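You operate a simulated robot arm through the tools that you are given. There is no shell and no other tool.

The job below is to be done with a simulated robot arm. You get a single attempt, and the scene is never put back.

TASK
Tip the blue saucer out into the small bucket, set pot and saucer up again and test the soil.
Fine: saucer back where it stood, blue pot in the saucer, soil gauge pushed into the pot's soil last. Set down upright: blue pot.
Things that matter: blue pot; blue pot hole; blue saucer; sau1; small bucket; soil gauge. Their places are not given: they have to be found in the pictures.

Only the result counts: the job must be done as asked and must still hold three seconds after the hand-in. Knocking over, shifting, dropping, spilling or breaking anything else fails it.

THE ROBOT
A 7-joint arm with a two-finger parallel gripper, fixed in place. Base frame: the origin is at the foot of the arm, x ahead of it, y to its left, z up; the work surface is at about z = 78. Readings come in cm, degrees, newtons and seconds.
Its first joint turns from -132.0 to 132.0 degrees. Payload 3.91 kg.
Tool frame: the origin (TCP) lies between the finger pads and is the grasp point; the fingertips stand 3 cm ahead of it; z points along the fingers, y is the line along which they close. The gripper opens to 11 cm. The fingers are 2 cm wide and 1 cm thick; the gripper's body (4.8 by 11.2 cm) begins 5.5 cm behind the TCP.
Orientation is that of the tool frame in the base frame, as a unit quaternion [x, y, z, w]. With the fingers straight down and closing along the base's y, the tool's x points along the base's -x, its y along +y and its z along -z.

THE INTERFACE
- The arm moves only by the tool jog_arm. Its argument "motion" is text: rows parted by semicolons, each of 7 numbers parted by spaces: the opening in per cent of the stroke, from 0 (shut) to 100 (fully open), then the shift along the tool's x, y, z in m, then the turn, a rotation vector about the tool's x, y, z in degrees. In form: hand tx ty tz ax ay az; .... A call has 1 to 20 rows; each row shifts and turns the commanded pose from where the row before left it, along the tool's axes as they then stand. A row lasts 0.2 s, in which the tool goes at most 5 cm and 8.6 degrees; a call with a longer step from one row to the next is refused whole, and so is a gripper value outside its range. Where a pose cannot be reached the arm comes as near as it can. A force on the tool above 50 N (or 10 N above the force at the start of the call, whichever is more), or a blocked arm, ends the call early, and 0.2 s more pass. The fingers move at their own pace (about 10.8 cm/s each) and stop on an object; they squeeze with about 22 N. The grip force told is the motor's: it shows also when the fingers shut on nothing. Time passes only in rows, and 0.2 s behind the last, so rows that do not move let the fingers close. The reply holds the time, the measured pose of the TCP, the force on the tool along the base axes, the opening and the grip force, in the units named above and with some noise, with the torque about the TCP (base axes, N m) and any sound that the robot's microphone picked up, and new pictures: "views" is both (left out), scene, wrist or none.
- Cameras (640 x 400 px; columns grow to the right, rows downward): "scene" is fixed at [4.99, 49.99, 140.37]; the picture's right is [0.02, -1.00, 0.00], its down [-0.52, -0.01, -0.85] and it looks along [0.85, 0.01, -0.52] (base axes); focal length 327 px, centre (320, 200). "wrist" rides on the gripper at [7.2, 1.7, -10.3] in the tool frame; the picture's right is [-0.23, 0.97, 0.00], its down [-0.76, -0.18, -0.62] and it looks along [-0.61, -0.14, 0.78] (tool axes); focal length 222 px, centre (320, 200).
- pixel_to_xyz(camera, pixels): for up to 12 pixels [column, row] of the newest picture of that camera ("zoom" is the newest enlarged one), the place [x, y, z] in the base frame of the surface seen there, good to about 0.2 cm. No time passes.
- zoom(camera, box): a new picture of the part [left, top, right, bottom] of that camera's present view, enlarged. No time passes.
- sign_off(): hands the job in; it is judged then, once.

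Unless the task says otherwise, let go and move clear before handing in.

The tools are called after ">>>" by a JSON object that holds its "fn" and its "kwargs". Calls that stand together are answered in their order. jog_arm: Moves the arm, as the interface text tells. Its arguments: {"type":"object","properties":{"motion":{"type":"string"},"views":{"type":"string","enum":["both","scene","wrist","none"]}},"required":["motion"]} The other tools are called the same way: pixel_to_xyz (camera, pixels) gives the place of the surface under pixels of a picture; zoom (camera, box) takes an enlarged picture of a part of a camera's view; sign_off () hands the job in.

At the start:

```text
clock: 0.0
position: [64.59, 36.11, 122.47]
tcp_rot: [0.0, 1.0, 0.0, 0.001]
ft_force: [0.6, 0.0, 0.0]
torque: [0.03, -0.02, 0.02]
width: 11.03
grip_force: 0.0
```

scene: 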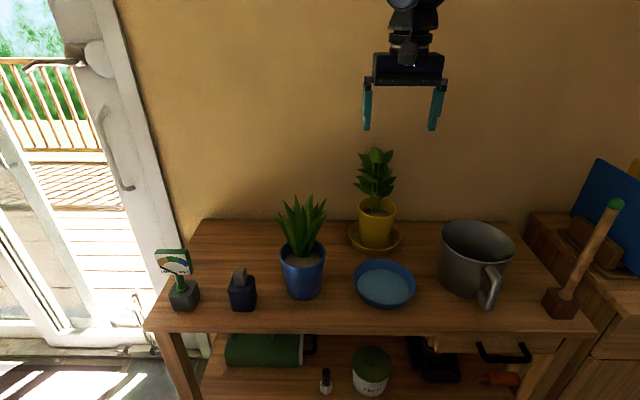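
wrist: 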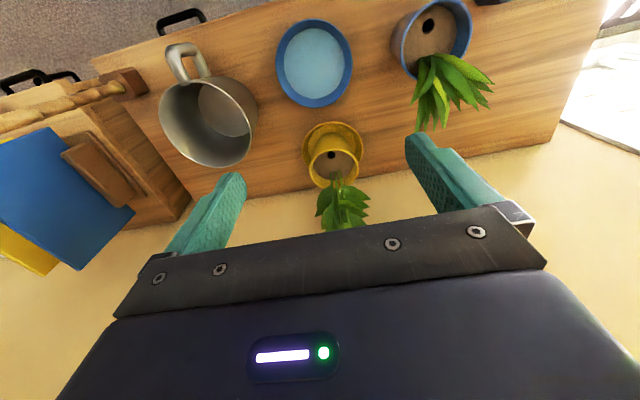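

The pictures show the blue saucer with water (scene 385,284), the blue pot beside it (302,270), a metal bucket/mug (475,260) and the soil gauge at the left (178,280). I'll zoom in and measure them first.

>>> {"fn": "zoom", "kwargs": {"camera": "scene", "box": [330, 200, 530, 325]}}

>>> {"fn": "pixel_to_xyz", "kwargs": {"camera": "scene", "pixels": [[385, 288], [355, 284], [415, 284], [385, 262], [385, 304], [384, 268], [440, 240], [514, 240], [477, 224], [475, 262], [490, 270], [487, 306]]}}

>>> {"fn": "pixel_to_xyz", "kwargs": {"camera": "scene", "pixels": [[303, 262], [280, 258], [325, 258], [303, 268], [303, 297], [184, 300], [180, 285], [174, 262], [160, 255], [188, 255], [242, 300], [239, 275]]}}

```text
3.20 times, centred on (430, 262) of scene
```

zoom: 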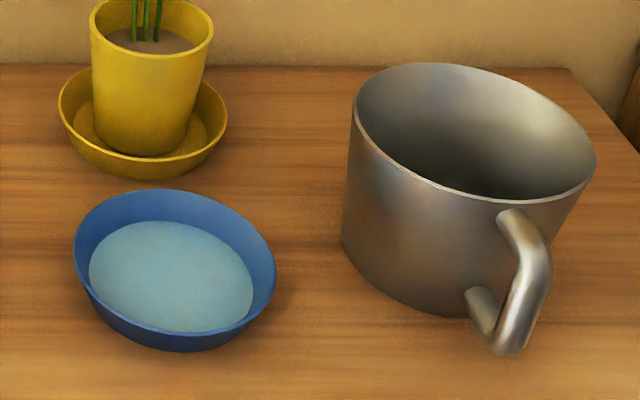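

```text
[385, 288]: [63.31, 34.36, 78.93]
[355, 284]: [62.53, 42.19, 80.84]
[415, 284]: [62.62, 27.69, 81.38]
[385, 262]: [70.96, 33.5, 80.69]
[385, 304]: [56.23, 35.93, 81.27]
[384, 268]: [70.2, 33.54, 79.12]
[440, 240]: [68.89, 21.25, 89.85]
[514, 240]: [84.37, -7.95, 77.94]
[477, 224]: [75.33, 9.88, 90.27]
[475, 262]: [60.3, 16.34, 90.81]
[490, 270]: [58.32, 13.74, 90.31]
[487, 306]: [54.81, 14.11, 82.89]
```

```text
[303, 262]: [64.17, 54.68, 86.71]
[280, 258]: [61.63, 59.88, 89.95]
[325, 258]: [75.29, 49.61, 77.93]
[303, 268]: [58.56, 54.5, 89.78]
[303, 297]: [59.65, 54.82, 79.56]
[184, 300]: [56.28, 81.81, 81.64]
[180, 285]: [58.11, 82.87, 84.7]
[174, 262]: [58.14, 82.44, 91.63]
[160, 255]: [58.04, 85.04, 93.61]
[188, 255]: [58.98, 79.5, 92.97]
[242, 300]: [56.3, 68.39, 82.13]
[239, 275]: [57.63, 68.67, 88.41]
```

The saucer rim is about 14.5 cm across at z≈81, and the bucket's rim stands at z≈90. I'll look closer at the pot, gauge and the other objects.

>>> {"fn": "zoom", "kwargs": {"camera": "scene", "box": [140, 180, 340, 320]}}

>>> {"fn": "zoom", "kwargs": {"camera": "scene", "box": [200, 310, 540, 400]}}

>>> {"fn": "zoom", "kwargs": {"camera": "wrist", "box": [360, 0, 520, 140]}}

>>> {"fn": "zoom", "kwargs": {"camera": "wrist", "box": [140, 0, 380, 180]}}

```text
2.86 times, centred on (240, 250) of scene
```

zoom: 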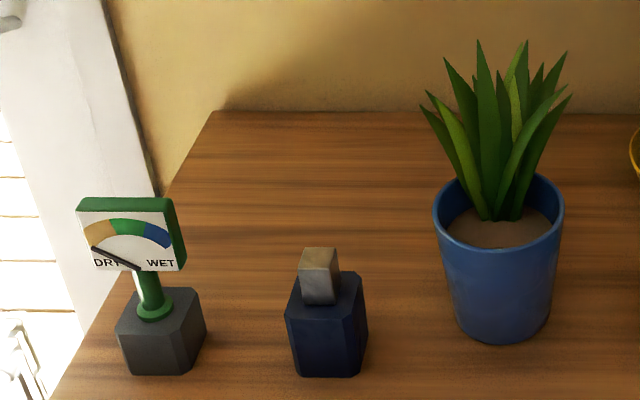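

```text
1.88 times, centred on (370, 355) of scene
```

zoom: 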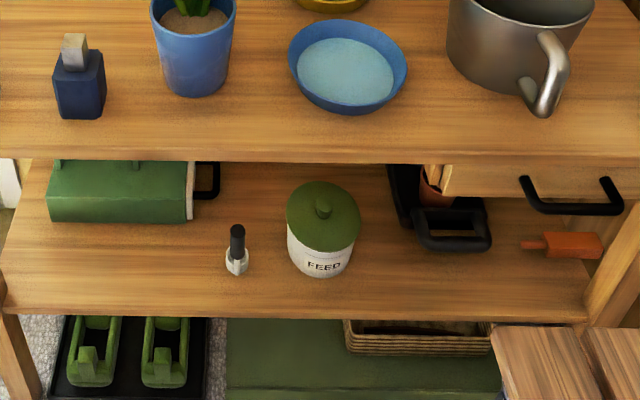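

```text
2.86 times, centred on (440, 70) of wrist
```

zoom: 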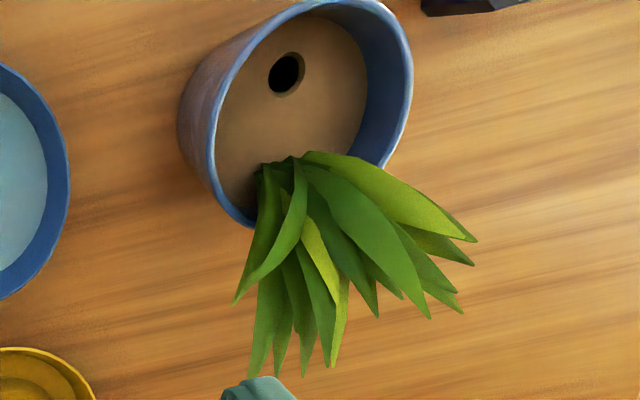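

```text
2.22 times, centred on (260, 90) of wrist
```

zoom: 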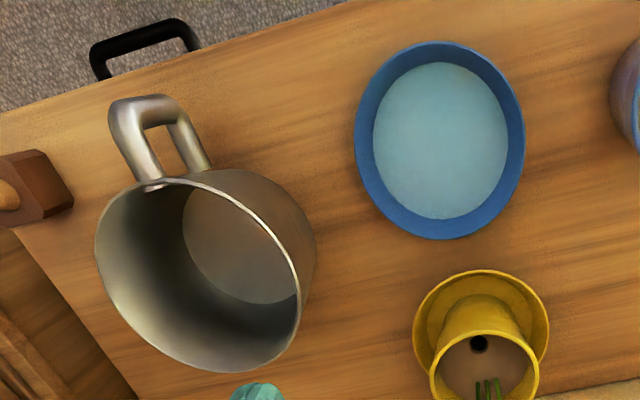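

The gauge stands in a dark block, and the blue pot's soil has a hole on the near (−x) side (wrist 430,25). I'll measure the pot, hole and bucket from the wrist picture.

>>> {"fn": "pixel_to_xyz", "kwargs": {"camera": "wrist", "pixels": [[429, 26], [440, 40], [420, 40], [397, 30], [408, 70], [468, 35], [455, 5], [313, 65], [277, 62], [351, 62], [313, 21], [313, 107]]}}

>>> {"fn": "pixel_to_xyz", "kwargs": {"camera": "wrist", "pixels": [[225, 110], [160, 110], [210, 166], [252, 125], [225, 80], [180, 85], [183, 150], [245, 155], [190, 45], [170, 50], [330, 155], [335, 125]]}}

>>> {"fn": "zoom", "kwargs": {"camera": "scene", "box": [150, 235, 214, 320]}}

```text
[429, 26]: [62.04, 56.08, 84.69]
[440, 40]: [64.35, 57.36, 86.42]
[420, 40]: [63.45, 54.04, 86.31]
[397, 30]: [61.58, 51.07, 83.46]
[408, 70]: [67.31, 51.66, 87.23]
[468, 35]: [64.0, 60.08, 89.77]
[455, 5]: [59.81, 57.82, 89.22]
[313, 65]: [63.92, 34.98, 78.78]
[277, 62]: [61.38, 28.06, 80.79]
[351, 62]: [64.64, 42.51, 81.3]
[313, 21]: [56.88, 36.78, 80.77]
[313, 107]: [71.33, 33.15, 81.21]
```

```text
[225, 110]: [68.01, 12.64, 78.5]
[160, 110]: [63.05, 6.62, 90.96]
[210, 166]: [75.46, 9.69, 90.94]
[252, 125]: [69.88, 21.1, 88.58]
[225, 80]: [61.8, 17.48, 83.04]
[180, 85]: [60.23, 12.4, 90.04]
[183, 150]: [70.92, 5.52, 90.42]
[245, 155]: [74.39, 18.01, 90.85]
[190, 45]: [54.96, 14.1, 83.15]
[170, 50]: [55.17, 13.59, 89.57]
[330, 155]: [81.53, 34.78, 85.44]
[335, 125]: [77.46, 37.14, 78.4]
```

```text
4.71 times, centred on (182, 278) of scene
```

zoom: 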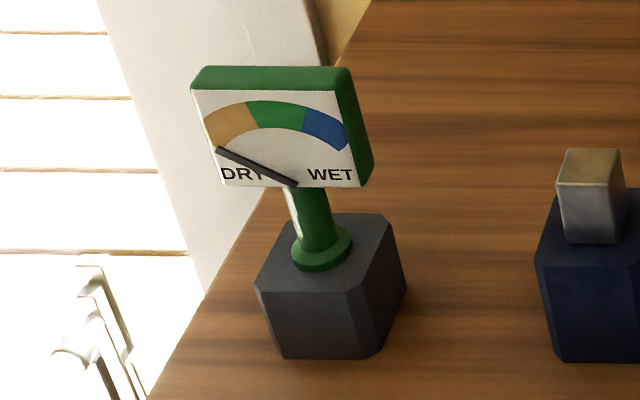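

The readings put the saucer centre near (64.0, 35.0), its rim at z≈81.3, the bucket centre near (68.0, 13.2) and the pot near (64, 55). Next I measure the plants' extents, the yellow saucer, and the gauge head and block, so I know the clearances.

>>> {"fn": "pixel_to_xyz", "kwargs": {"camera": "scene", "pixels": [[280, 214], [290, 197], [304, 195], [319, 200], [325, 212], [375, 150], [360, 185], [393, 180], [350, 243], [376, 252], [402, 243], [376, 240]]}}

>>> {"fn": "pixel_to_xyz", "kwargs": {"camera": "zoom", "pixels": [[225, 80], [330, 78], [200, 100], [340, 110], [355, 110], [350, 180], [225, 180], [315, 215], [325, 255], [270, 275], [375, 230], [320, 340]]}}

>>> {"fn": "pixel_to_xyz", "kwargs": {"camera": "wrist", "pixels": [[304, 143], [333, 124], [361, 145], [308, 165], [361, 165], [333, 178], [340, 220], [320, 205], [366, 210], [425, 120], [485, 85], [460, 110]]}}

```text
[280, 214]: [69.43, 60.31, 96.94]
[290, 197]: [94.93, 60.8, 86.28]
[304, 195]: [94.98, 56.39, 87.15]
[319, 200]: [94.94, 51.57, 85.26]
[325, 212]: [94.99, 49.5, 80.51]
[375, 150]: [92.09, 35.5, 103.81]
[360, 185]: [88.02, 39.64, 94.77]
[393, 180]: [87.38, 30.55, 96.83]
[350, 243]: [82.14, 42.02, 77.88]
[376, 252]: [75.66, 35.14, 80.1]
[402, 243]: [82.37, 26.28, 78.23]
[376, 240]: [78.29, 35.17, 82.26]
```

```text
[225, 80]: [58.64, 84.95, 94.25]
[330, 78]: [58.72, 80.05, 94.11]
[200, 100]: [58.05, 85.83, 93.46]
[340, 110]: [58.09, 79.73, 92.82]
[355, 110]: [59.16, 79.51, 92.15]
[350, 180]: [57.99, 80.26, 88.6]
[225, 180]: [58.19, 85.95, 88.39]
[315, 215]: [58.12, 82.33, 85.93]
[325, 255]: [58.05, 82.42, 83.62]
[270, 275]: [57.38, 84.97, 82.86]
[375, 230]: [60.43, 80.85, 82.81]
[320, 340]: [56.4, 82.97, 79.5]
```

```text
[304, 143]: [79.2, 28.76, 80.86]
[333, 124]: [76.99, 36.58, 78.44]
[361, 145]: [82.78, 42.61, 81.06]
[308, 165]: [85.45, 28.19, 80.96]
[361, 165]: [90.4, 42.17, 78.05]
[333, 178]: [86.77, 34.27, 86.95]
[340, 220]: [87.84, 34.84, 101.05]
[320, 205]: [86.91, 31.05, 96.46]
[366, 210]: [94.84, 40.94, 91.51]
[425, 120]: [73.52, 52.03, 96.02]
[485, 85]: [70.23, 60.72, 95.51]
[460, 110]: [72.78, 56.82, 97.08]
```

Clearances are clear now: the plants lean toward +x, and the gap between them is tight, so the free side for gripping the saucer is its front-left rim (direction about 135°). I'll descend above that rim point and roll the hand −45° to get a close look at the saucer.

>>> {"fn": "jog_arm", "kwargs": {"motion": "100 0.0087 0.0063 0.039 0 0 0;100 0.0087 0.0063 0.039 0 0 0;100 0.0087 0.0063 0.039 0 0 0;100 0.0087 0.0063 0.039 0 0 0;100 0.0087 0.0063 0.039 0 0 0;100 0.0087 0.0063 0.039 0 0 0;100 0.0087 0.0063 0.039 0 0 0;100 0 0 0 0 0 -7.5;100 0 0 0 0 0 -7.5;100 0 0 0 0 0 -7.5;100 0 0 0 0 0 -7.5;100 0 0 0 0 0 -7.5;100 0 0 0 0 0 -7.5", "views": "both"}}

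```text
clock: 2.8
position: [58.55, 40.51, 95.18]
tcp_rot: [-0.384, 0.923, 0.0, 0.0]
ft_force: [0.2, 0.4, 0.1]
torque: [0.0, 0.0, 0.01]
width: 11.0
grip_force: 0.1
```

scene: 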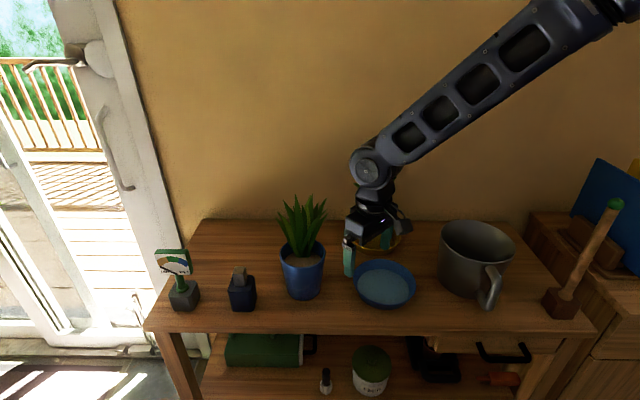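
wrist: 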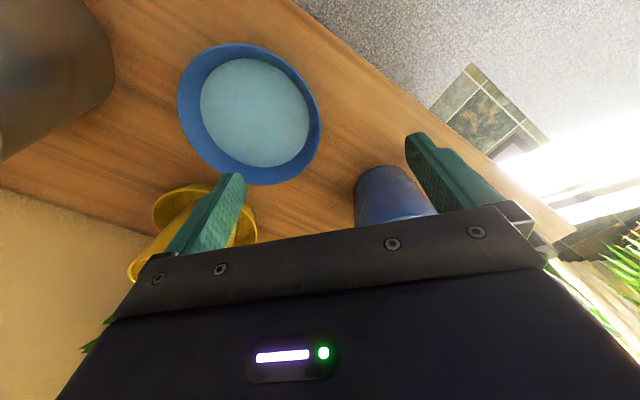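

The hand is above the saucer's front-left rim, and the wrist picture shows the whole saucer (centre 255,112). I'll zoom and measure its profile.

>>> {"fn": "zoom", "kwargs": {"camera": "wrist", "box": [160, 30, 340, 200]}}

>>> {"fn": "pixel_to_xyz", "kwargs": {"camera": "wrist", "pixels": [[255, 112], [180, 95], [184, 96], [190, 98], [197, 100], [204, 102], [305, 130], [312, 132], [317, 134], [320, 136], [245, 184], [245, 176]]}}

>>> {"fn": "pixel_to_xyz", "kwargs": {"camera": "wrist", "pixels": [[240, 44], [240, 47], [240, 52], [240, 58], [245, 160], [245, 168], [280, 178], [290, 55], [285, 62], [200, 60], [206, 66], [212, 72]]}}

```text
2.35 times, centred on (250, 115) of wrist
```

zoom: 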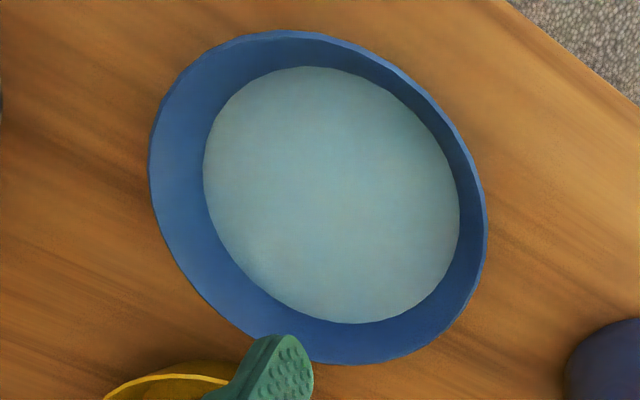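

```text
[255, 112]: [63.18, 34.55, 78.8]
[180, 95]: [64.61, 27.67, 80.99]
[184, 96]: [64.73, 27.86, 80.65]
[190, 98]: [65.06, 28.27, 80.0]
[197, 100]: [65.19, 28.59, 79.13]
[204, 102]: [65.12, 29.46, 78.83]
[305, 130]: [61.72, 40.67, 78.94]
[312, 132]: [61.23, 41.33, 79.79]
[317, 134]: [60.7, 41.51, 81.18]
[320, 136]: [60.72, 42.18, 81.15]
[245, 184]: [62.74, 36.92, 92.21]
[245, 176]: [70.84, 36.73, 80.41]
```

```text
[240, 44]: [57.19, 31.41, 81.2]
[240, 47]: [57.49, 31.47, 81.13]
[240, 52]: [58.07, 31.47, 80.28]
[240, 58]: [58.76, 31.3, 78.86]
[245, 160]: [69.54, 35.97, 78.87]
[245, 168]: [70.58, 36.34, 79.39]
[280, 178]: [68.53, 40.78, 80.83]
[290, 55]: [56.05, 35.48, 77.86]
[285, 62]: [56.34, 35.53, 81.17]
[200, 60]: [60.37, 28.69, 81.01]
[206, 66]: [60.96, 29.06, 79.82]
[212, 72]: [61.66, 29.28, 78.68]
```

The saucer's rim centre comes out at (63.8, 35.1) with radius 7.5 and top z≈81.2. Its wall flares about 24°, and the water level is at z≈78.8. I'll tilt the hand 24° to lie along the wall, narrow the opening and stop about 4 cm short of the grip point for a check.

>>> {"fn": "jog_arm", "kwargs": {"motion": "60 0 0 0 8 0 0;30 0 0 0 8 0 0;24 0 0 0 8 0 0;24 0.0011 0.028 0 0 0 0;24 0 0.0276 0 0 0 0;24 0 0 0.03 0 0 0;24 0 0 0.03 0 0 0;24 0 0 0.02 0 0 0", "views": "both"}}

```text
clock: 4.6
position: [57.14, 41.57, 85.5]
tcp_rot: [-0.375, 0.904, -0.192, 0.079]
ft_force: [-0.9, 0.0, -0.9]
torque: [0.02, -0.01, 0.01]
width: 2.64
grip_force: 0.0
```

scene: 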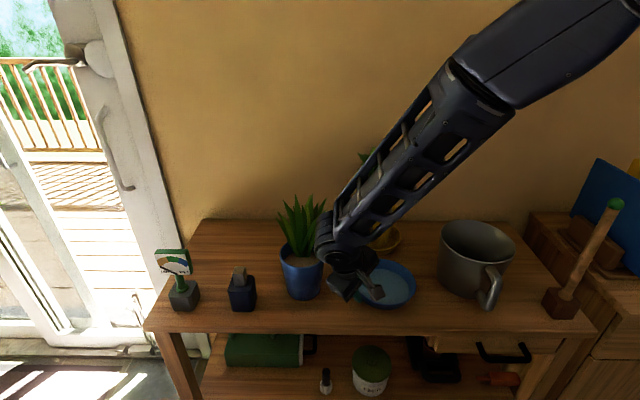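
wrist: 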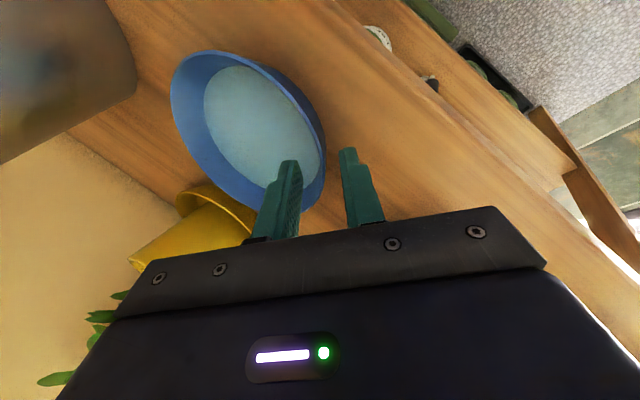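

The fingers straddle the line of the rim in the wrist picture (inner finger tip 288,162; outer tip 348,150; rim edge 323,150). Let me check it enlarged.

>>> {"fn": "zoom", "kwargs": {"camera": "wrist", "box": [220, 100, 420, 240]}}

>>> {"fn": "pixel_to_xyz", "kwargs": {"camera": "wrist", "pixels": [[321, 150], [323, 140], [325, 150], [318, 195], [311, 203], [288, 161], [347, 150], [317, 160], [320, 170], [325, 165]]}}

>>> {"fn": "zoom", "kwargs": {"camera": "scene", "box": [300, 200, 440, 320]}}

```text
2.86 times, centred on (320, 170) of wrist
```

zoom: 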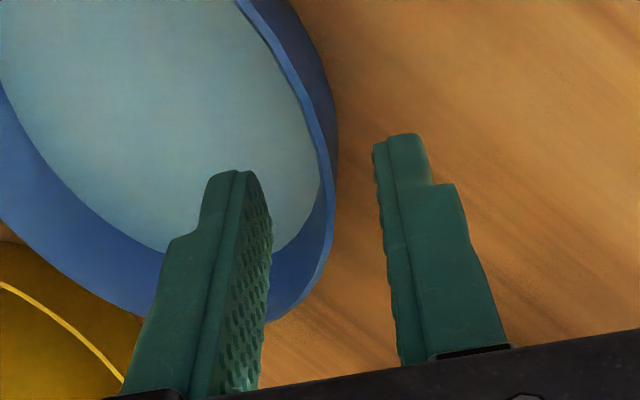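

```text
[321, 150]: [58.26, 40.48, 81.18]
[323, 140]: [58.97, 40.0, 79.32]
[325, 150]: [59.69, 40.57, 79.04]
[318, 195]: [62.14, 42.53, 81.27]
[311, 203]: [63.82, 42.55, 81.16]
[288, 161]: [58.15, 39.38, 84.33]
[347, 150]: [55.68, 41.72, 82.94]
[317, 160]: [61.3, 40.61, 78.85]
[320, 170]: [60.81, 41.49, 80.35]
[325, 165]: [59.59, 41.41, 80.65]
```

```text
3.33 times, centred on (370, 260) of scene
```

zoom: 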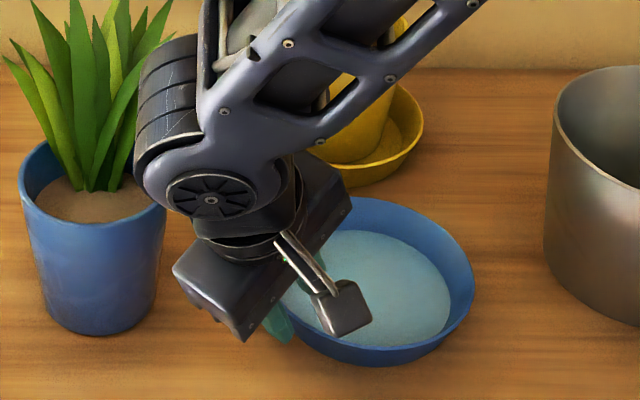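

The rim lies between the two fingers and the hand is clear of the pot. I'll advance 3.8 cm along the wall without closing, then check.

>>> {"fn": "jog_arm", "kwargs": {"motion": "24 0 0 0.013 0 0 0;24 0 0 0.013 0 0 0;24 0 0 0.008 0 0 0;24 0 0 0.0045 0 0 0", "views": "both"}}

```text
clock: 5.6
position: [58.23, 40.57, 82.03]
tcp_rot: [-0.374, 0.904, -0.192, 0.079]
ft_force: [0.2, -0.8, 0.2]
torque: [-0.03, 0.0, 0.05]
width: 2.61
grip_force: 0.0
```

scene: 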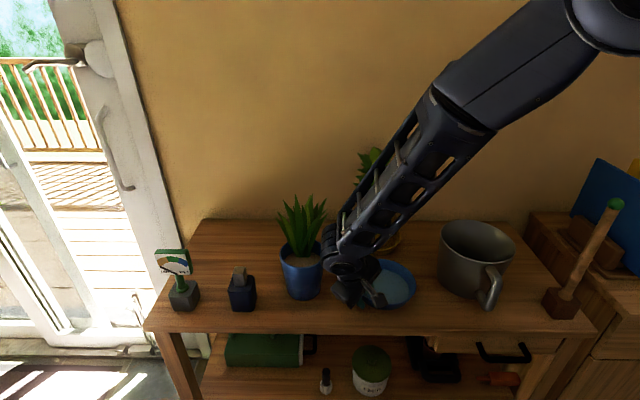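
wrist: 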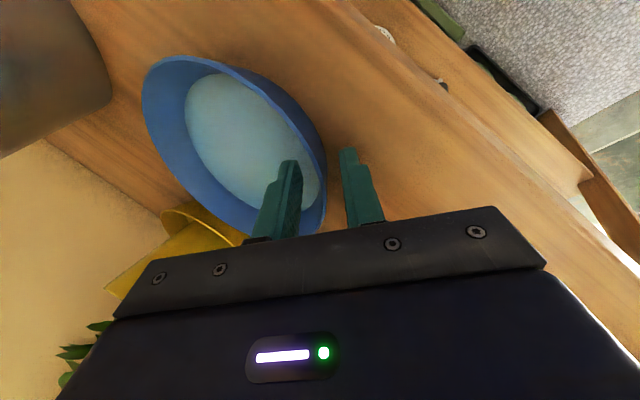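

The tips are down beside the rim with no contact force. Now I close on the wall and hold.

>>> {"fn": "jog_arm", "kwargs": {"motion": "16 0 0 0 0 0 0;10 0 0 0 0 0 0;4 0 0 0 0 0 0;0 0 0 0 0 0 0;0 0 0 0 0 0 0;0 0 0 0 0 0 0", "views": "both"}}

```text
clock: 7.0
position: [58.32, 40.62, 82.22]
tcp_rot: [-0.374, 0.904, -0.193, 0.079]
ft_force: [1.0, -1.2, -1.2]
torque: [0.1, 0.04, 0.01]
width: 0.29
grip_force: 22.0
```

scene: 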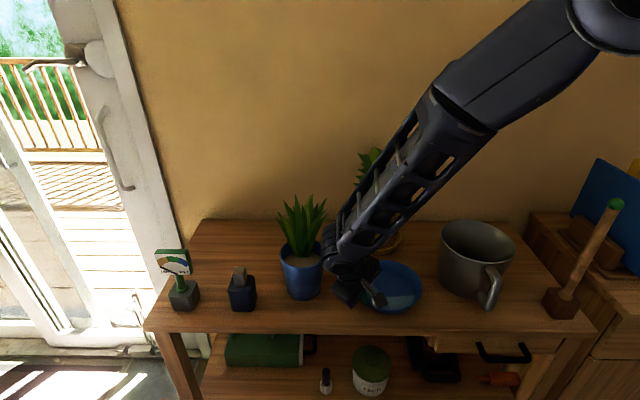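
wrist: 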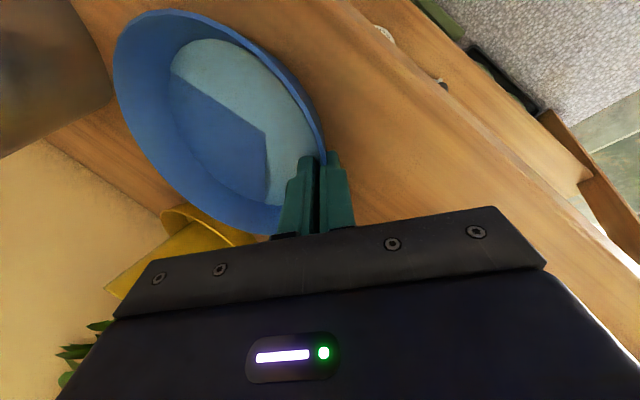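

Closing rocked the saucer: the water has pooled to the grip side, so the far rim rose. I measure how much it tilted.

>>> {"fn": "pixel_to_xyz", "kwargs": {"camera": "wrist", "pixels": [[115, 70], [150, 14], [185, 12], [240, 40], [290, 85], [318, 130], [323, 150], [140, 140], [180, 195], [230, 225], [220, 150], [265, 90]]}}

>>> {"fn": "zoom", "kwargs": {"camera": "wrist", "box": [100, 0, 360, 240]}}

>>> {"fn": "zoom", "kwargs": {"camera": "scene", "box": [300, 220, 440, 330]}}

```text
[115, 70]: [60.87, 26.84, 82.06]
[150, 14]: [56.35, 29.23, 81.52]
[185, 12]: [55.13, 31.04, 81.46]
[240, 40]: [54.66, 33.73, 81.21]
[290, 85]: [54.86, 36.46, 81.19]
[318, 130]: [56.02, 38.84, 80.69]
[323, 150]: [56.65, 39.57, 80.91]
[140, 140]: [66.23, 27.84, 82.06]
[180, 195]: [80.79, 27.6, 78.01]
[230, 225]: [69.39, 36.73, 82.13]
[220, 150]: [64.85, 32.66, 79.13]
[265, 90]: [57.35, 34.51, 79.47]
```

```text
1.67 times, centred on (230, 120) of wrist
```

zoom: 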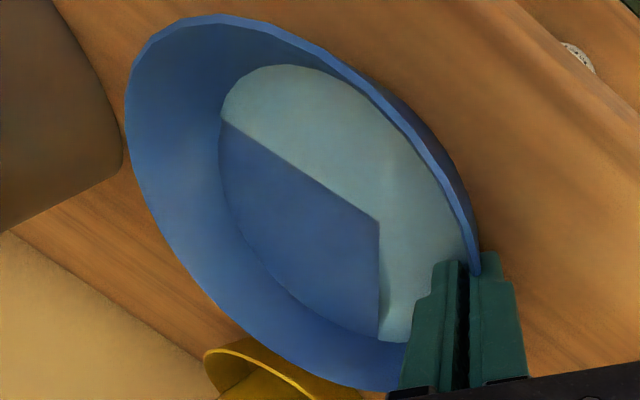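

```text
3.64 times, centred on (370, 275) of scene
```

zoom: 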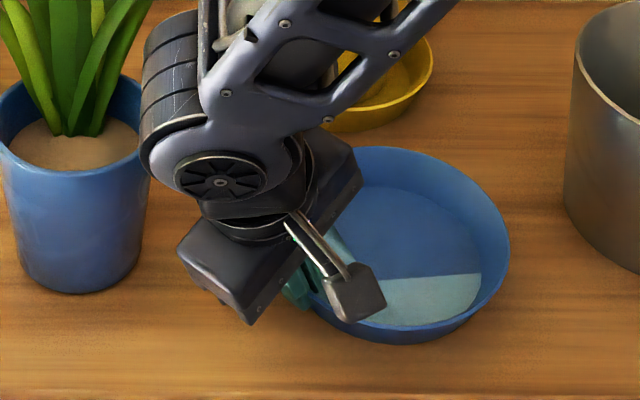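

The far rim is about 1.2 cm higher (roughly a 5° tilt), and the saucer slid to a centre near (62.2, 34.3), with no water lost. The wall is really about 19° off vertical. I'll turn the hand back 5° about its x so the saucer lies flat again while held.

>>> {"fn": "jog_arm", "kwargs": {"motion": "0 0 -0.001 0 -2.7 0 0;0 0 -0.001 0 -2.7 0 0;0 0 0 0 0 0 0;0 0 0 0 0 0 0", "views": "both"}}

```text
clock: 8.0
position: [58.47, 40.34, 82.21]
tcp_rot: [-0.377, 0.912, -0.15, 0.061]
ft_force: [0.7, 2.6, 8.5]
torque: [-0.7, 0.19, 0.06]
width: 0.28
grip_force: 22.2
```

scene: 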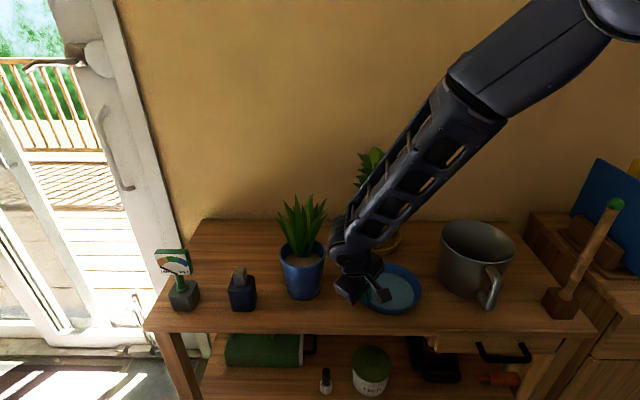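
wrist: 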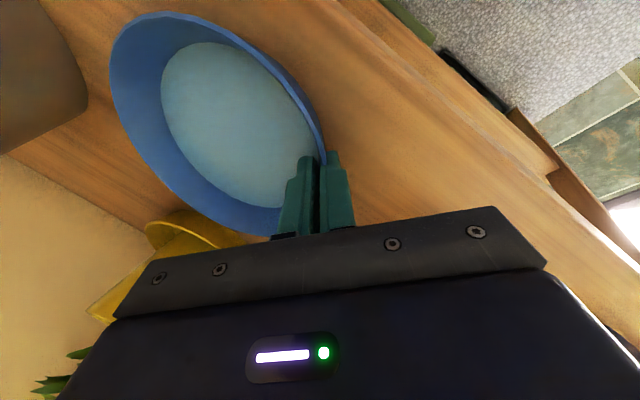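

The saucer is flat again with the water spread evenly, and the grip holds 0.7 N m of moment, which is firm. I'll lift it straight up 3 cm and check for sag.

>>> {"fn": "jog_arm", "kwargs": {"motion": "0 0 -0.0016 -0.0048 0 0 0;0 0 -0.0032 -0.0095 0 0 0;0 0 -0.0048 -0.0142 0 0 0;0 0 0 0 0 0 0", "views": "both"}}

```text
clock: 9.0
position: [58.32, 40.55, 85.16]
tcp_rot: [-0.377, 0.912, -0.149, 0.062]
ft_force: [-0.1, 1.4, -1.4]
torque: [0.06, 0.06, 0.0]
width: 0.3
grip_force: 21.9
```

scene: 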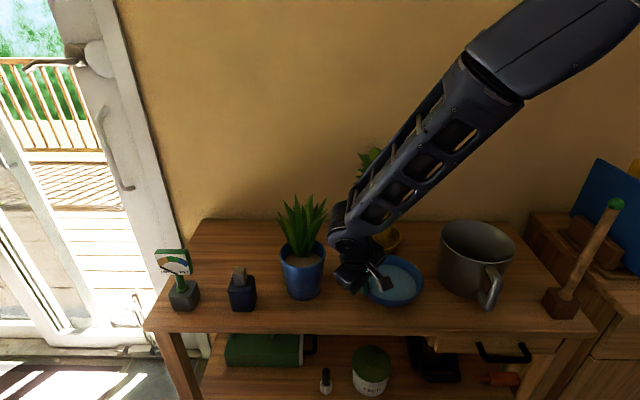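
wrist: 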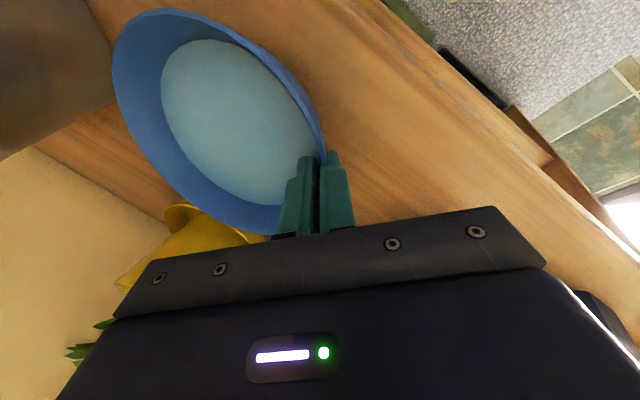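

It lifted cleanly, about 1.4 N of weight, with the water still spread evenly. I check the level and where the saucer sits in the hand.

>>> {"fn": "pixel_to_xyz", "kwargs": {"camera": "wrist", "pixels": [[113, 70], [150, 15], [185, 12], [230, 30], [280, 75], [312, 125], [322, 150], [140, 150], [180, 200], [230, 230], [210, 120], [250, 120]]}}

>>> {"fn": "zoom", "kwargs": {"camera": "wrist", "box": [100, 0, 360, 240]}}

```text
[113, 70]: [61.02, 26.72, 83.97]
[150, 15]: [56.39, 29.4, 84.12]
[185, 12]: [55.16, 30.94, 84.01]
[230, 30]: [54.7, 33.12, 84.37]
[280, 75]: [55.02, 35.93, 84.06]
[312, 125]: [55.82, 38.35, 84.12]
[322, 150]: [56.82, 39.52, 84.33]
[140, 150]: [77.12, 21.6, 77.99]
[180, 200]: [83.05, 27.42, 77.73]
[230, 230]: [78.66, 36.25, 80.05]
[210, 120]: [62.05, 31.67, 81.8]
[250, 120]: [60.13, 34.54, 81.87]
```

```text
1.67 times, centred on (230, 120) of wrist
```

zoom: 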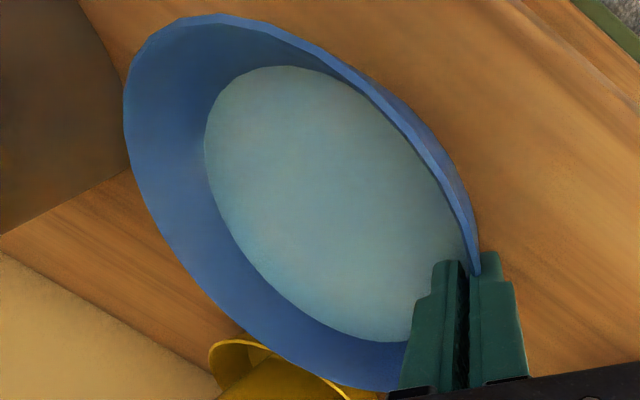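

The saucer hangs level (rim z 84.0–84.3 all round), with its centre at (62.2, 34.2) relative to the TCP. I'll lift it another 14 cm gently and yaw −25°, so the pour can tip toward the robot.

>>> {"fn": "jog_arm", "kwargs": {"motion": "0 0 -0.0032 -0.0095 0 0 0;0 0 -0.0064 -0.0190 0 0 0;0 0 -0.0080 -0.0237 0 0 0;0 0 -0.0080 -0.0237 0 0 0;0 0 -0.0080 -0.0237 0 0 0;0 0 -0.0064 -0.0190 0 0 0;0 0 -0.0043 -0.0132 0 0 0;0 0 0 0 0 1.2 3.56;0 0 0 0 0 1.6 4.74;0 0 0 0 0 1.6 4.74;0 0 0 0 0 1.6 4.74;0 0 0 0 0 1.2 3.56;0 0 0 0 0 0.78 2.36;0 0 0 0 0 0 0", "views": "both"}}

```text
clock: 12.0
position: [58.42, 40.47, 99.02]
tcp_rot: [-0.171, 0.972, -0.159, 0.029]
ft_force: [0.0, -0.4, -2.1]
torque: [0.09, 0.02, -0.01]
width: 0.27
grip_force: 22.1
```

scene: 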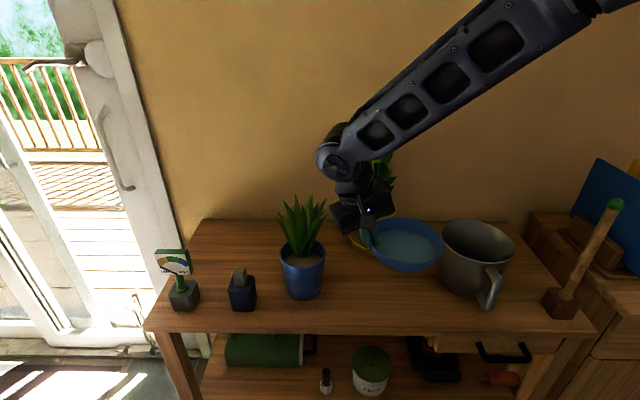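
wrist: 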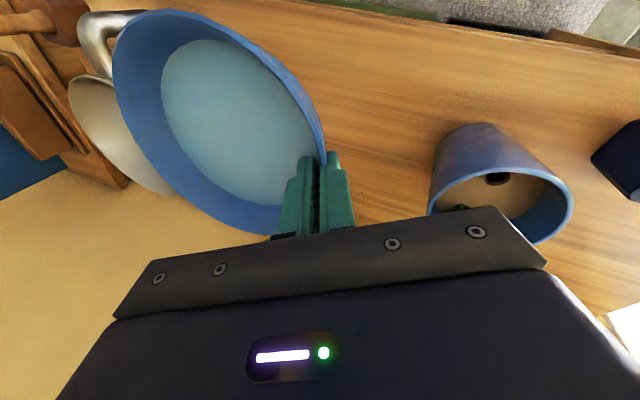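

The saucer is level and full at z≈99, and the yaw came out right. I'll carry it over the bucket so the lip side hangs above the bucket's middle.

>>> {"fn": "jog_arm", "kwargs": {"motion": "0 -0.0044 -0.0112 0.0038 0 0 0;0 -0.0070 -0.0180 0.0060 0 0 0;0 -0.0105 -0.0269 0.0091 0 0 0;0 -0.0109 -0.0281 0.0094 0 0 0;0 -0.0109 -0.0281 0.0094 0 0 0;0 -0.0109 -0.0281 0.0094 0 0 0;0 -0.0109 -0.0281 0.0094 0 0 0;0 -0.0105 -0.0269 0.0091 0 0 0;0 -0.0070 -0.0180 0.0060 0 0 0;0 -0.0044 -0.0112 0.0038 0 0 0;0 0 0 0 0 0 0", "views": "both"}}

```text
clock: 14.4
position: [74.64, 21.39, 98.93]
tcp_rot: [-0.171, 0.972, -0.159, 0.029]
ft_force: [0.2, -0.7, -1.1]
torque: [0.04, 0.05, -0.01]
width: 0.27
grip_force: 22.3
```

scene: 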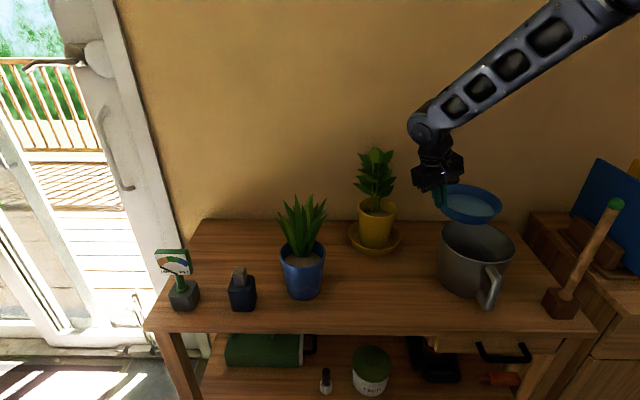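
wrist: 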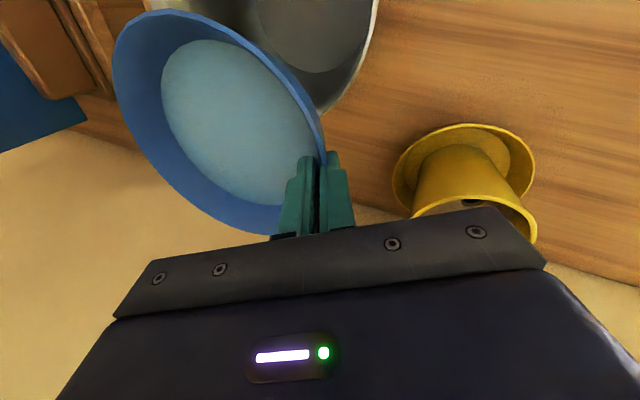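

The saucer is above and just beyond the bucket. I check the lip position against the bucket before tipping.

>>> {"fn": "zoom", "kwargs": {"camera": "scene", "box": [400, 150, 540, 310]}}

>>> {"fn": "pixel_to_xyz", "kwargs": {"camera": "scene", "pixels": [[470, 211], [470, 222], [443, 205], [500, 205], [478, 258], [440, 245], [514, 245], [460, 225], [505, 227]]}}

>>> {"fn": "pixel_to_xyz", "kwargs": {"camera": "wrist", "pixels": [[113, 70], [150, 15], [185, 12], [230, 30], [280, 75], [312, 125], [378, 20], [345, 90], [320, 112], [300, 50]]}}

```text
2.50 times, centred on (470, 230) of scene
```

zoom: 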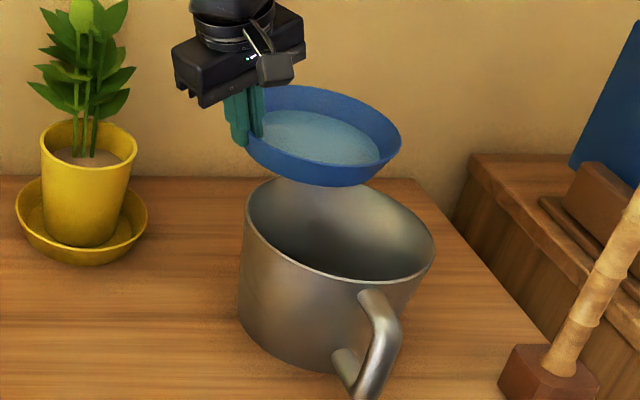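

```text
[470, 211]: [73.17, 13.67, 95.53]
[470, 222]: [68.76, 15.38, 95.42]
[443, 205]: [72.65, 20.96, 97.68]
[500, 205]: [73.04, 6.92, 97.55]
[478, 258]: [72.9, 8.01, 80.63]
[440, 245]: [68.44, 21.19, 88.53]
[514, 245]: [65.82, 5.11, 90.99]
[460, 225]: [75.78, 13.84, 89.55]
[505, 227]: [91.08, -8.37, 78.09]
```

```text
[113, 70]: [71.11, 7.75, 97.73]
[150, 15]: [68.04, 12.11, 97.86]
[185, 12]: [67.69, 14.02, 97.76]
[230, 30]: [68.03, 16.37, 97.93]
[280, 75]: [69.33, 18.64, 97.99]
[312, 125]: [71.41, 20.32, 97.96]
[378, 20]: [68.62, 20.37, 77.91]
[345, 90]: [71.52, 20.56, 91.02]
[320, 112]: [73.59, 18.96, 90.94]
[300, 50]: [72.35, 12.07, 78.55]
```

The lip (−x edge) sits at about (67.7, 14.0, 97.9), almost over the bucket's centre (68, 13.2). I start tipping slowly, first to 42°, moving the hand so that the lip stays over the centre.

>>> {"fn": "jog_arm", "kwargs": {"motion": "0 0 0 0 0.968 -3.68 1.236;0 0 0 0 0.968 -3.68 1.236;0 0 0 0 0.968 -3.68 1.236;0 0 0 0 0.968 -3.68 1.236;0 0 0 0 0.968 -3.68 1.236;0 0 0 0 0.968 -3.68 1.236;0 0.0019 0.0002 -0.0010 0.726 -2.76 0.927;0 0.0020 0.0002 -0.0010 0.726 -2.76 0.927;0 0.0021 0.0001 -0.0014 0.726 -2.76 0.927;0 0.0022 0.0001 -0.0014 0.726 -2.76 0.927;0 0.0022 0 -0.0018 0.726 -2.76 0.927;0 0.0023 0 -0.0018 0.726 -2.76 0.927;0 0 0 0 0 0 0;0 0 0 0 0 0 0", "views": "both"}}

```text
clock: 17.4
position: [73.28, 21.07, 99.03]
tcp_rot: [-0.102, 0.903, -0.174, 0.379]
ft_force: [0.1, 0.3, -1.4]
torque: [0.03, 0.03, -0.01]
width: 0.29
grip_force: 21.8
```

scene: 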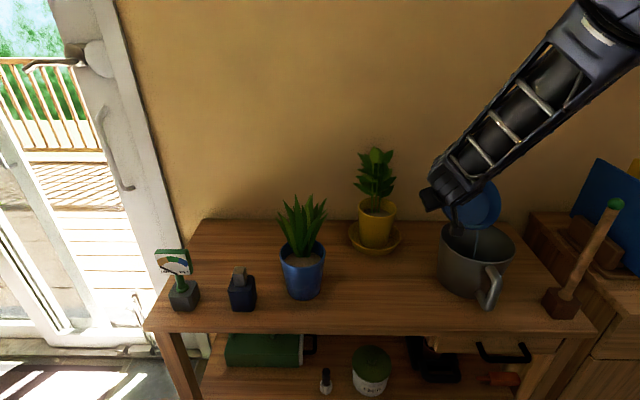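
wrist: 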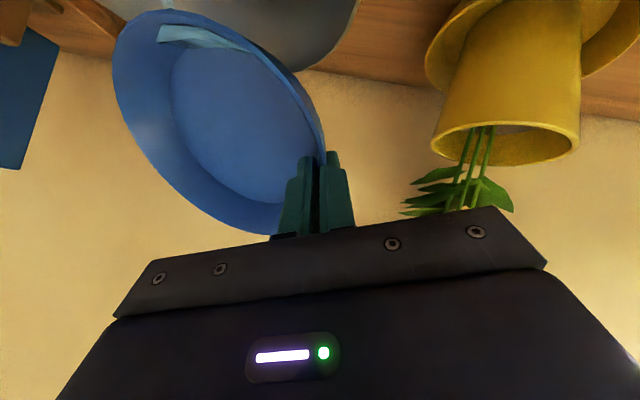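

A stream is falling from the lip into the bucket (scene 477,240), and only a sliver of water is left. I carry on tipping to about 100° so it drains fully.

>>> {"fn": "jog_arm", "kwargs": {"motion": "0 0.0045 -0.0003 -0.0044 1.452 -5.52 1.854;0 0.0044 -0.0006 -0.0051 1.452 -5.52 1.854;0 0.0041 -0.0009 -0.0058 1.452 -5.52 1.854;0 0.0036 -0.0012 -0.0064 1.452 -5.52 1.854;0 0.0030 -0.0015 -0.0069 1.452 -5.52 1.854;0 0 0 0 0 0 0;0 0.0024 -0.0018 -0.0073 1.452 -5.52 1.854;0 0.0016 -0.0021 -0.0075 1.452 -5.52 1.854;0 0.0008 -0.0023 -0.0075 1.452 -5.52 1.854;0 0 -0.0025 -0.0074 1.452 -5.52 1.854;0 0 0 0 0 0 0;0 0 0 0 0 0 0;0 0 0 0 0 0 0;0 0 0 0 0 0 0", "views": "both"}}

```text
clock: 20.4
position: [66.64, 20.46, 99.04]
tcp_rot: [0.005, 0.642, -0.158, 0.75]
ft_force: [0.5, 1.2, -0.3]
torque: [0.06, 0.03, -0.04]
width: 0.25
grip_force: 21.8
```

scene: 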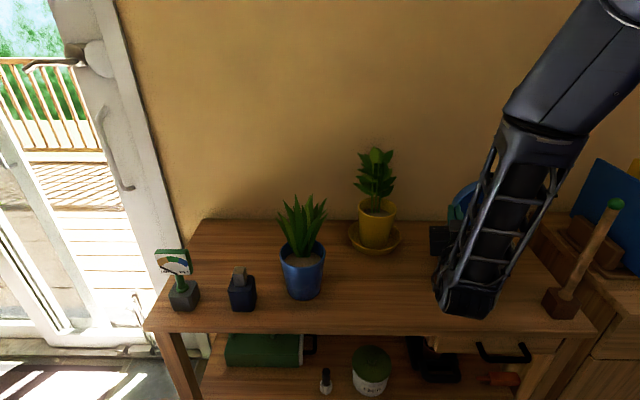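
wrist: 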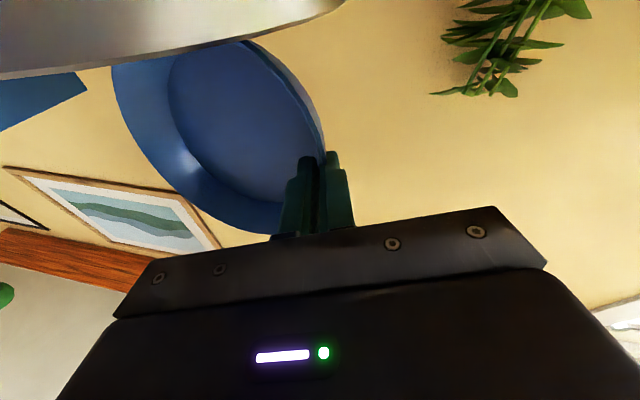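

The saucer is tipped 96° over the bucket and its inside looks empty. I reverse the tipping along the same path and then check it for leftover water.

>>> {"fn": "jog_arm", "kwargs": {"motion": "0 0 0 0 -1.452 5.52 -1.854;0 0 0.0025 0.0074 -1.452 5.52 -1.854;0 -0.0008 0.0023 0.0075 -1.452 5.52 -1.854;0 -0.0016 0.0021 0.0075 -1.452 5.52 -1.854;0 -0.0024 0.0018 0.0073 -1.452 5.52 -1.854;0 -0.0030 0.0015 0.0069 -1.452 5.52 -1.854;0 -0.0036 0.0012 0.0064 -1.452 5.52 -1.854;0 -0.0041 0.0009 0.0058 -1.452 5.52 -1.854;0 -0.0044 0.0006 0.0051 -1.452 5.52 -1.854;0 -0.0045 0.0003 0.0044 -1.452 5.52 -1.854;0 -0.0045 0 0.0036 -1.452 5.52 -1.854;0 -0.0043 -0.0002 0.0028 -1.452 5.52 -1.854;0 -0.0039 -0.0004 0.0020 -1.452 5.52 -1.854;0 0 0 0 -1.452 5.52 -1.854;0 0 0 0 -1.452 5.52 -1.854;0 0 0 0 -1.452 5.52 -1.854;0 0 0 0 0 0 0", "views": "both"}}

```text
clock: 24.0
position: [74.67, 21.21, 98.9]
tcp_rot: [-0.171, 0.972, -0.159, 0.028]
ft_force: [-0.3, 0.3, -0.5]
torque: [0.02, -0.02, -0.02]
width: 0.3
grip_force: 22.5
```

scene: 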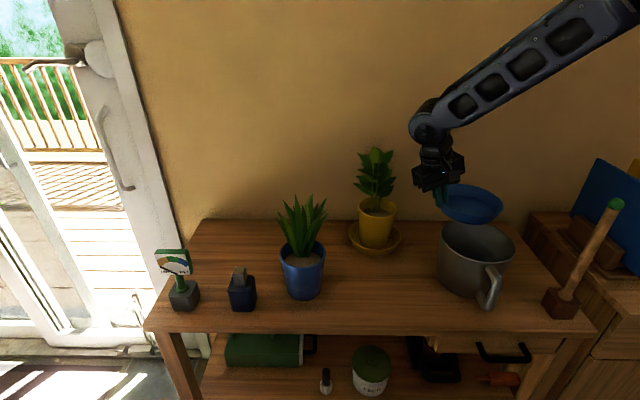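
wrist: 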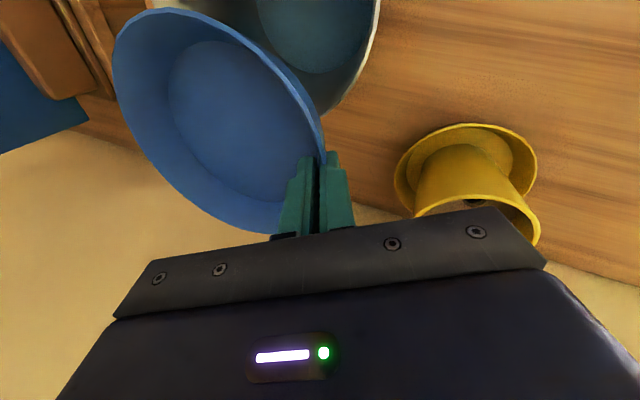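

The saucer is empty and the water now shows in the bucket (wrist 320,40). I carry the saucer back the same way and yaw it back.

>>> {"fn": "jog_arm", "kwargs": {"motion": "0 0.0070 0.0180 -0.0060 0 0 0;0 0.0105 0.0269 -0.0091 0 0 0;0 0.0123 0.0316 -0.0106 0 0 0;0 0.0123 0.0316 -0.0106 0 0 0;0 0.0123 0.0316 -0.0106 0 0 0;0 0.0123 0.0316 -0.0106 0 0 0;0 0.0105 0.0269 -0.0091 0 0 0;0 0.0070 0.0180 -0.0060 0 0 0;0 0.0032 0.0082 -0.0029 0 0 0;0 0 0 0 0 -1.6 -4.74;0 0 0 0 0 -1.6 -4.74;0 0 0 0 0 -1.6 -4.74;0 0 0 0 0 -1.6 -4.74;0 0 0 0 0 -1.58 -4.74;0 -0.0175 -0.0035 0.0012 0 0 0;0 0 0 0 0 0 0", "views": "both"}}

```text
clock: 27.4
position: [59.93, 41.46, 98.98]
tcp_rot: [-0.376, 0.912, -0.15, 0.061]
ft_force: [0.3, -0.3, -0.3]
torque: [0.03, 0.01, 0.0]
width: 0.28
grip_force: 22.2
```

scene: 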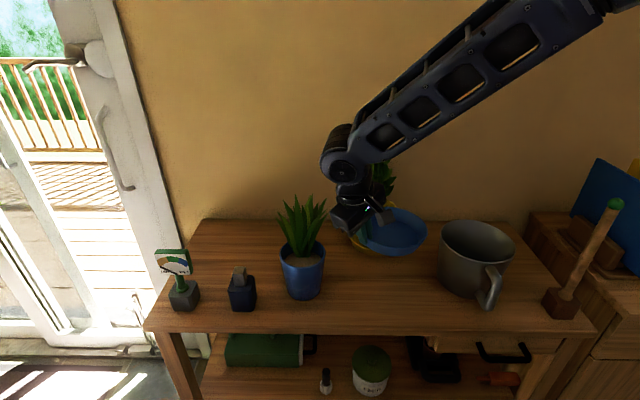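
wrist: 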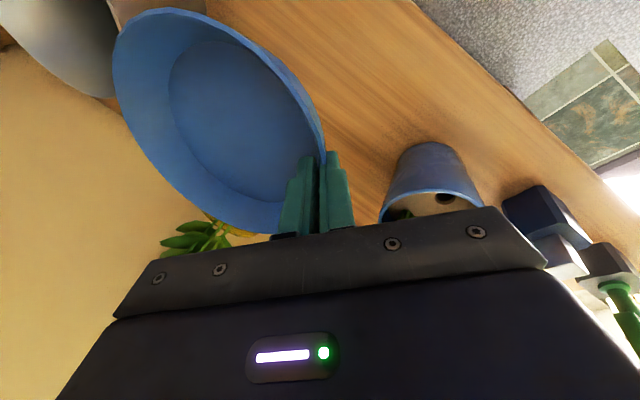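

The pose is back in front of the old place. I check the saucer's centre and level from the wrist picture before lowering.

>>> {"fn": "pixel_to_xyz", "kwargs": {"camera": "wrist", "pixels": [[113, 70], [150, 15], [185, 12], [230, 30], [280, 75], [312, 125], [322, 150], [140, 150], [180, 200], [210, 100]]}}

>>> {"fn": "pixel_to_xyz", "kwargs": {"camera": "scene", "pixels": [[395, 250], [426, 236], [395, 255], [363, 240], [400, 210], [395, 230]]}}

```text
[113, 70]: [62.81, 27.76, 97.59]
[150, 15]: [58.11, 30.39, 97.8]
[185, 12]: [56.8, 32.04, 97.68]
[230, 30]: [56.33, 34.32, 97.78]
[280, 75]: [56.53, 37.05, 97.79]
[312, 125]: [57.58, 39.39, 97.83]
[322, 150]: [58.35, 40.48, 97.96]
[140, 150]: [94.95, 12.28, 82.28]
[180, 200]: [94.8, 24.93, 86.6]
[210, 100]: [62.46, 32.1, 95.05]
```

```text
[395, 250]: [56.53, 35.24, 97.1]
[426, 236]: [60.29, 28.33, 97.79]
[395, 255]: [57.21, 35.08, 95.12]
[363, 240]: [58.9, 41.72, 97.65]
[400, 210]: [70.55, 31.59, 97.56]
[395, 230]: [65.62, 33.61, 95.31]
```

The centre is (63.85, 35.27), matching the original within 2 mm, and level within about 1°. I lower it 15.5 cm first.

>>> {"fn": "jog_arm", "kwargs": {"motion": "0 0 0.0060 0.0180 0 0 0;0 0 0.0100 0.0297 0 0 0;0 0 0.0110 0.0327 0 0 0;0 0 0.0110 0.0327 0 0 0;0 0 0.0080 0.0238 0 0 0;0 0 0.0034 0.0100 0 0 0;0 0 0 0 0 0 0", "views": "wrist"}}

```text
clock: 29.0
position: [59.96, 41.53, 83.69]
tcp_rot: [-0.377, 0.912, -0.149, 0.061]
ft_force: [-0.4, -0.1, -0.4]
torque: [0.05, 0.05, 0.0]
width: 0.3
grip_force: 22.0
```

wrist: 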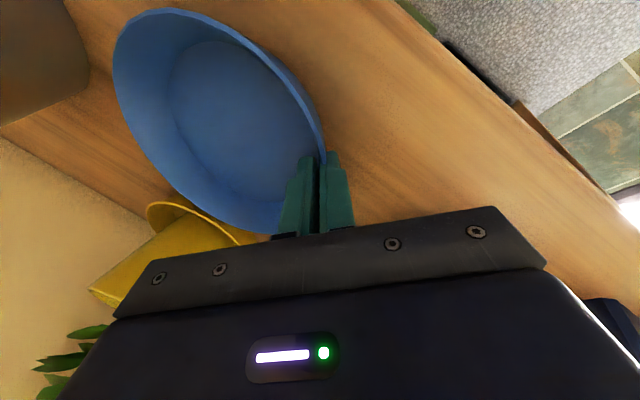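

No contact yet at TCP z=83.7. I lower the last bit in 3 mm steps.

>>> {"fn": "jog_arm", "kwargs": {"motion": "0 0 0.00096 0.00284 0 0 0;0 0 0.00096 0.00284 0 0 0;0 0 0.00096 0.00284 0 0 0;0 0 0.00064 0.0019 0 0 0;0 0 0.00064 0.0019 0 0 0;0 0 0 0 0 0 0", "views": "none"}}

```text
clock: 30.4
position: [59.87, 41.48, 82.32]
tcp_rot: [-0.377, 0.912, -0.149, 0.062]
ft_force: [-2.6, -1.1, 5.5]
torque: [-0.55, 0.23, -0.19]
width: 0.28
grip_force: 22.1
```

It touches down with 5.5 N. I open the fingers a little and check that the saucer rests flat and in place.

>>> {"fn": "jog_arm", "kwargs": {"motion": "8 0 0 0 0 0 0;16 0 0 0 0 0 0;20 0 0 0 0 0 0;20 0 0 0 0 0 0", "views": "wrist"}}

```text
clock: 31.4
position: [59.83, 41.53, 82.41]
tcp_rot: [-0.377, 0.912, -0.15, 0.062]
ft_force: [0.3, 0.2, -0.3]
torque: [-0.02, 0.0, 0.03]
width: 2.18
grip_force: 0.0
```

wrist: 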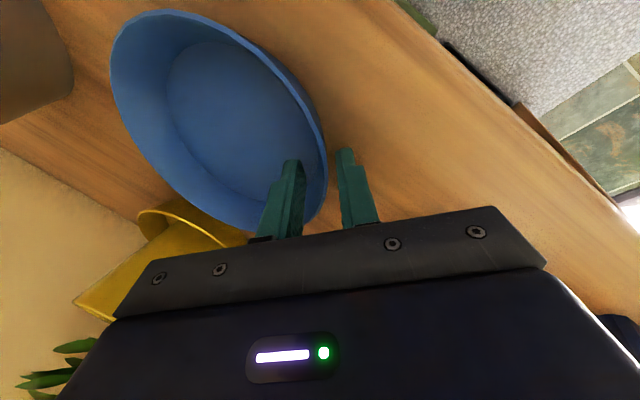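

The saucer is released and rests in place with no force. I'll back the hand out along the wall, lift, straighten it, and then look at the saucer and the pot.

>>> {"fn": "jog_arm", "kwargs": {"motion": "20 0 0 -0.02 0 0 0;20 0 0 -0.03 0 0 0;30 0 0 -0.04 0 0 0;50 0 0 -0.04 0 0 0;100 0 0 0 -6.2 0 0;100 0 0 0 -6.2 0 0;100 0 0 0 -6.2 0 0;100 0 0 0 0 0 0", "views": "both"}}

```text
clock: 33.2
position: [56.93, 44.34, 94.51]
tcp_rot: [-0.382, 0.924, 0.0, 0.001]
ft_force: [-0.3, 0.6, -0.4]
torque: [0.0, 0.01, 0.0]
width: 10.98
grip_force: 0.1
```

scene: 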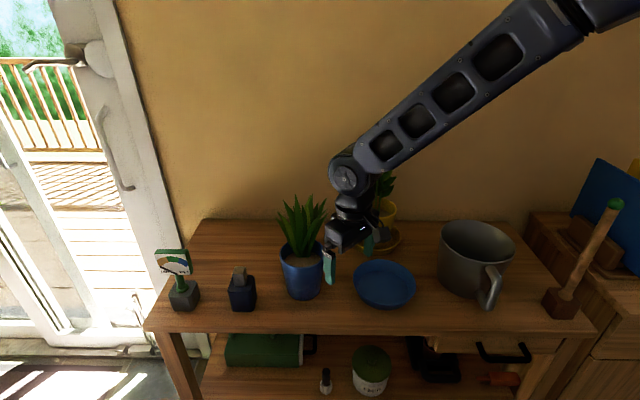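
wrist: 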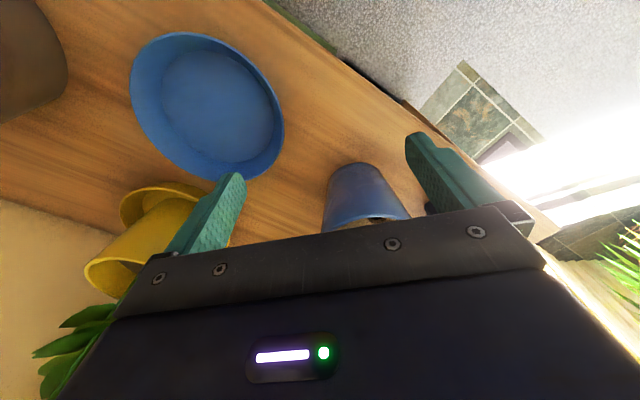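

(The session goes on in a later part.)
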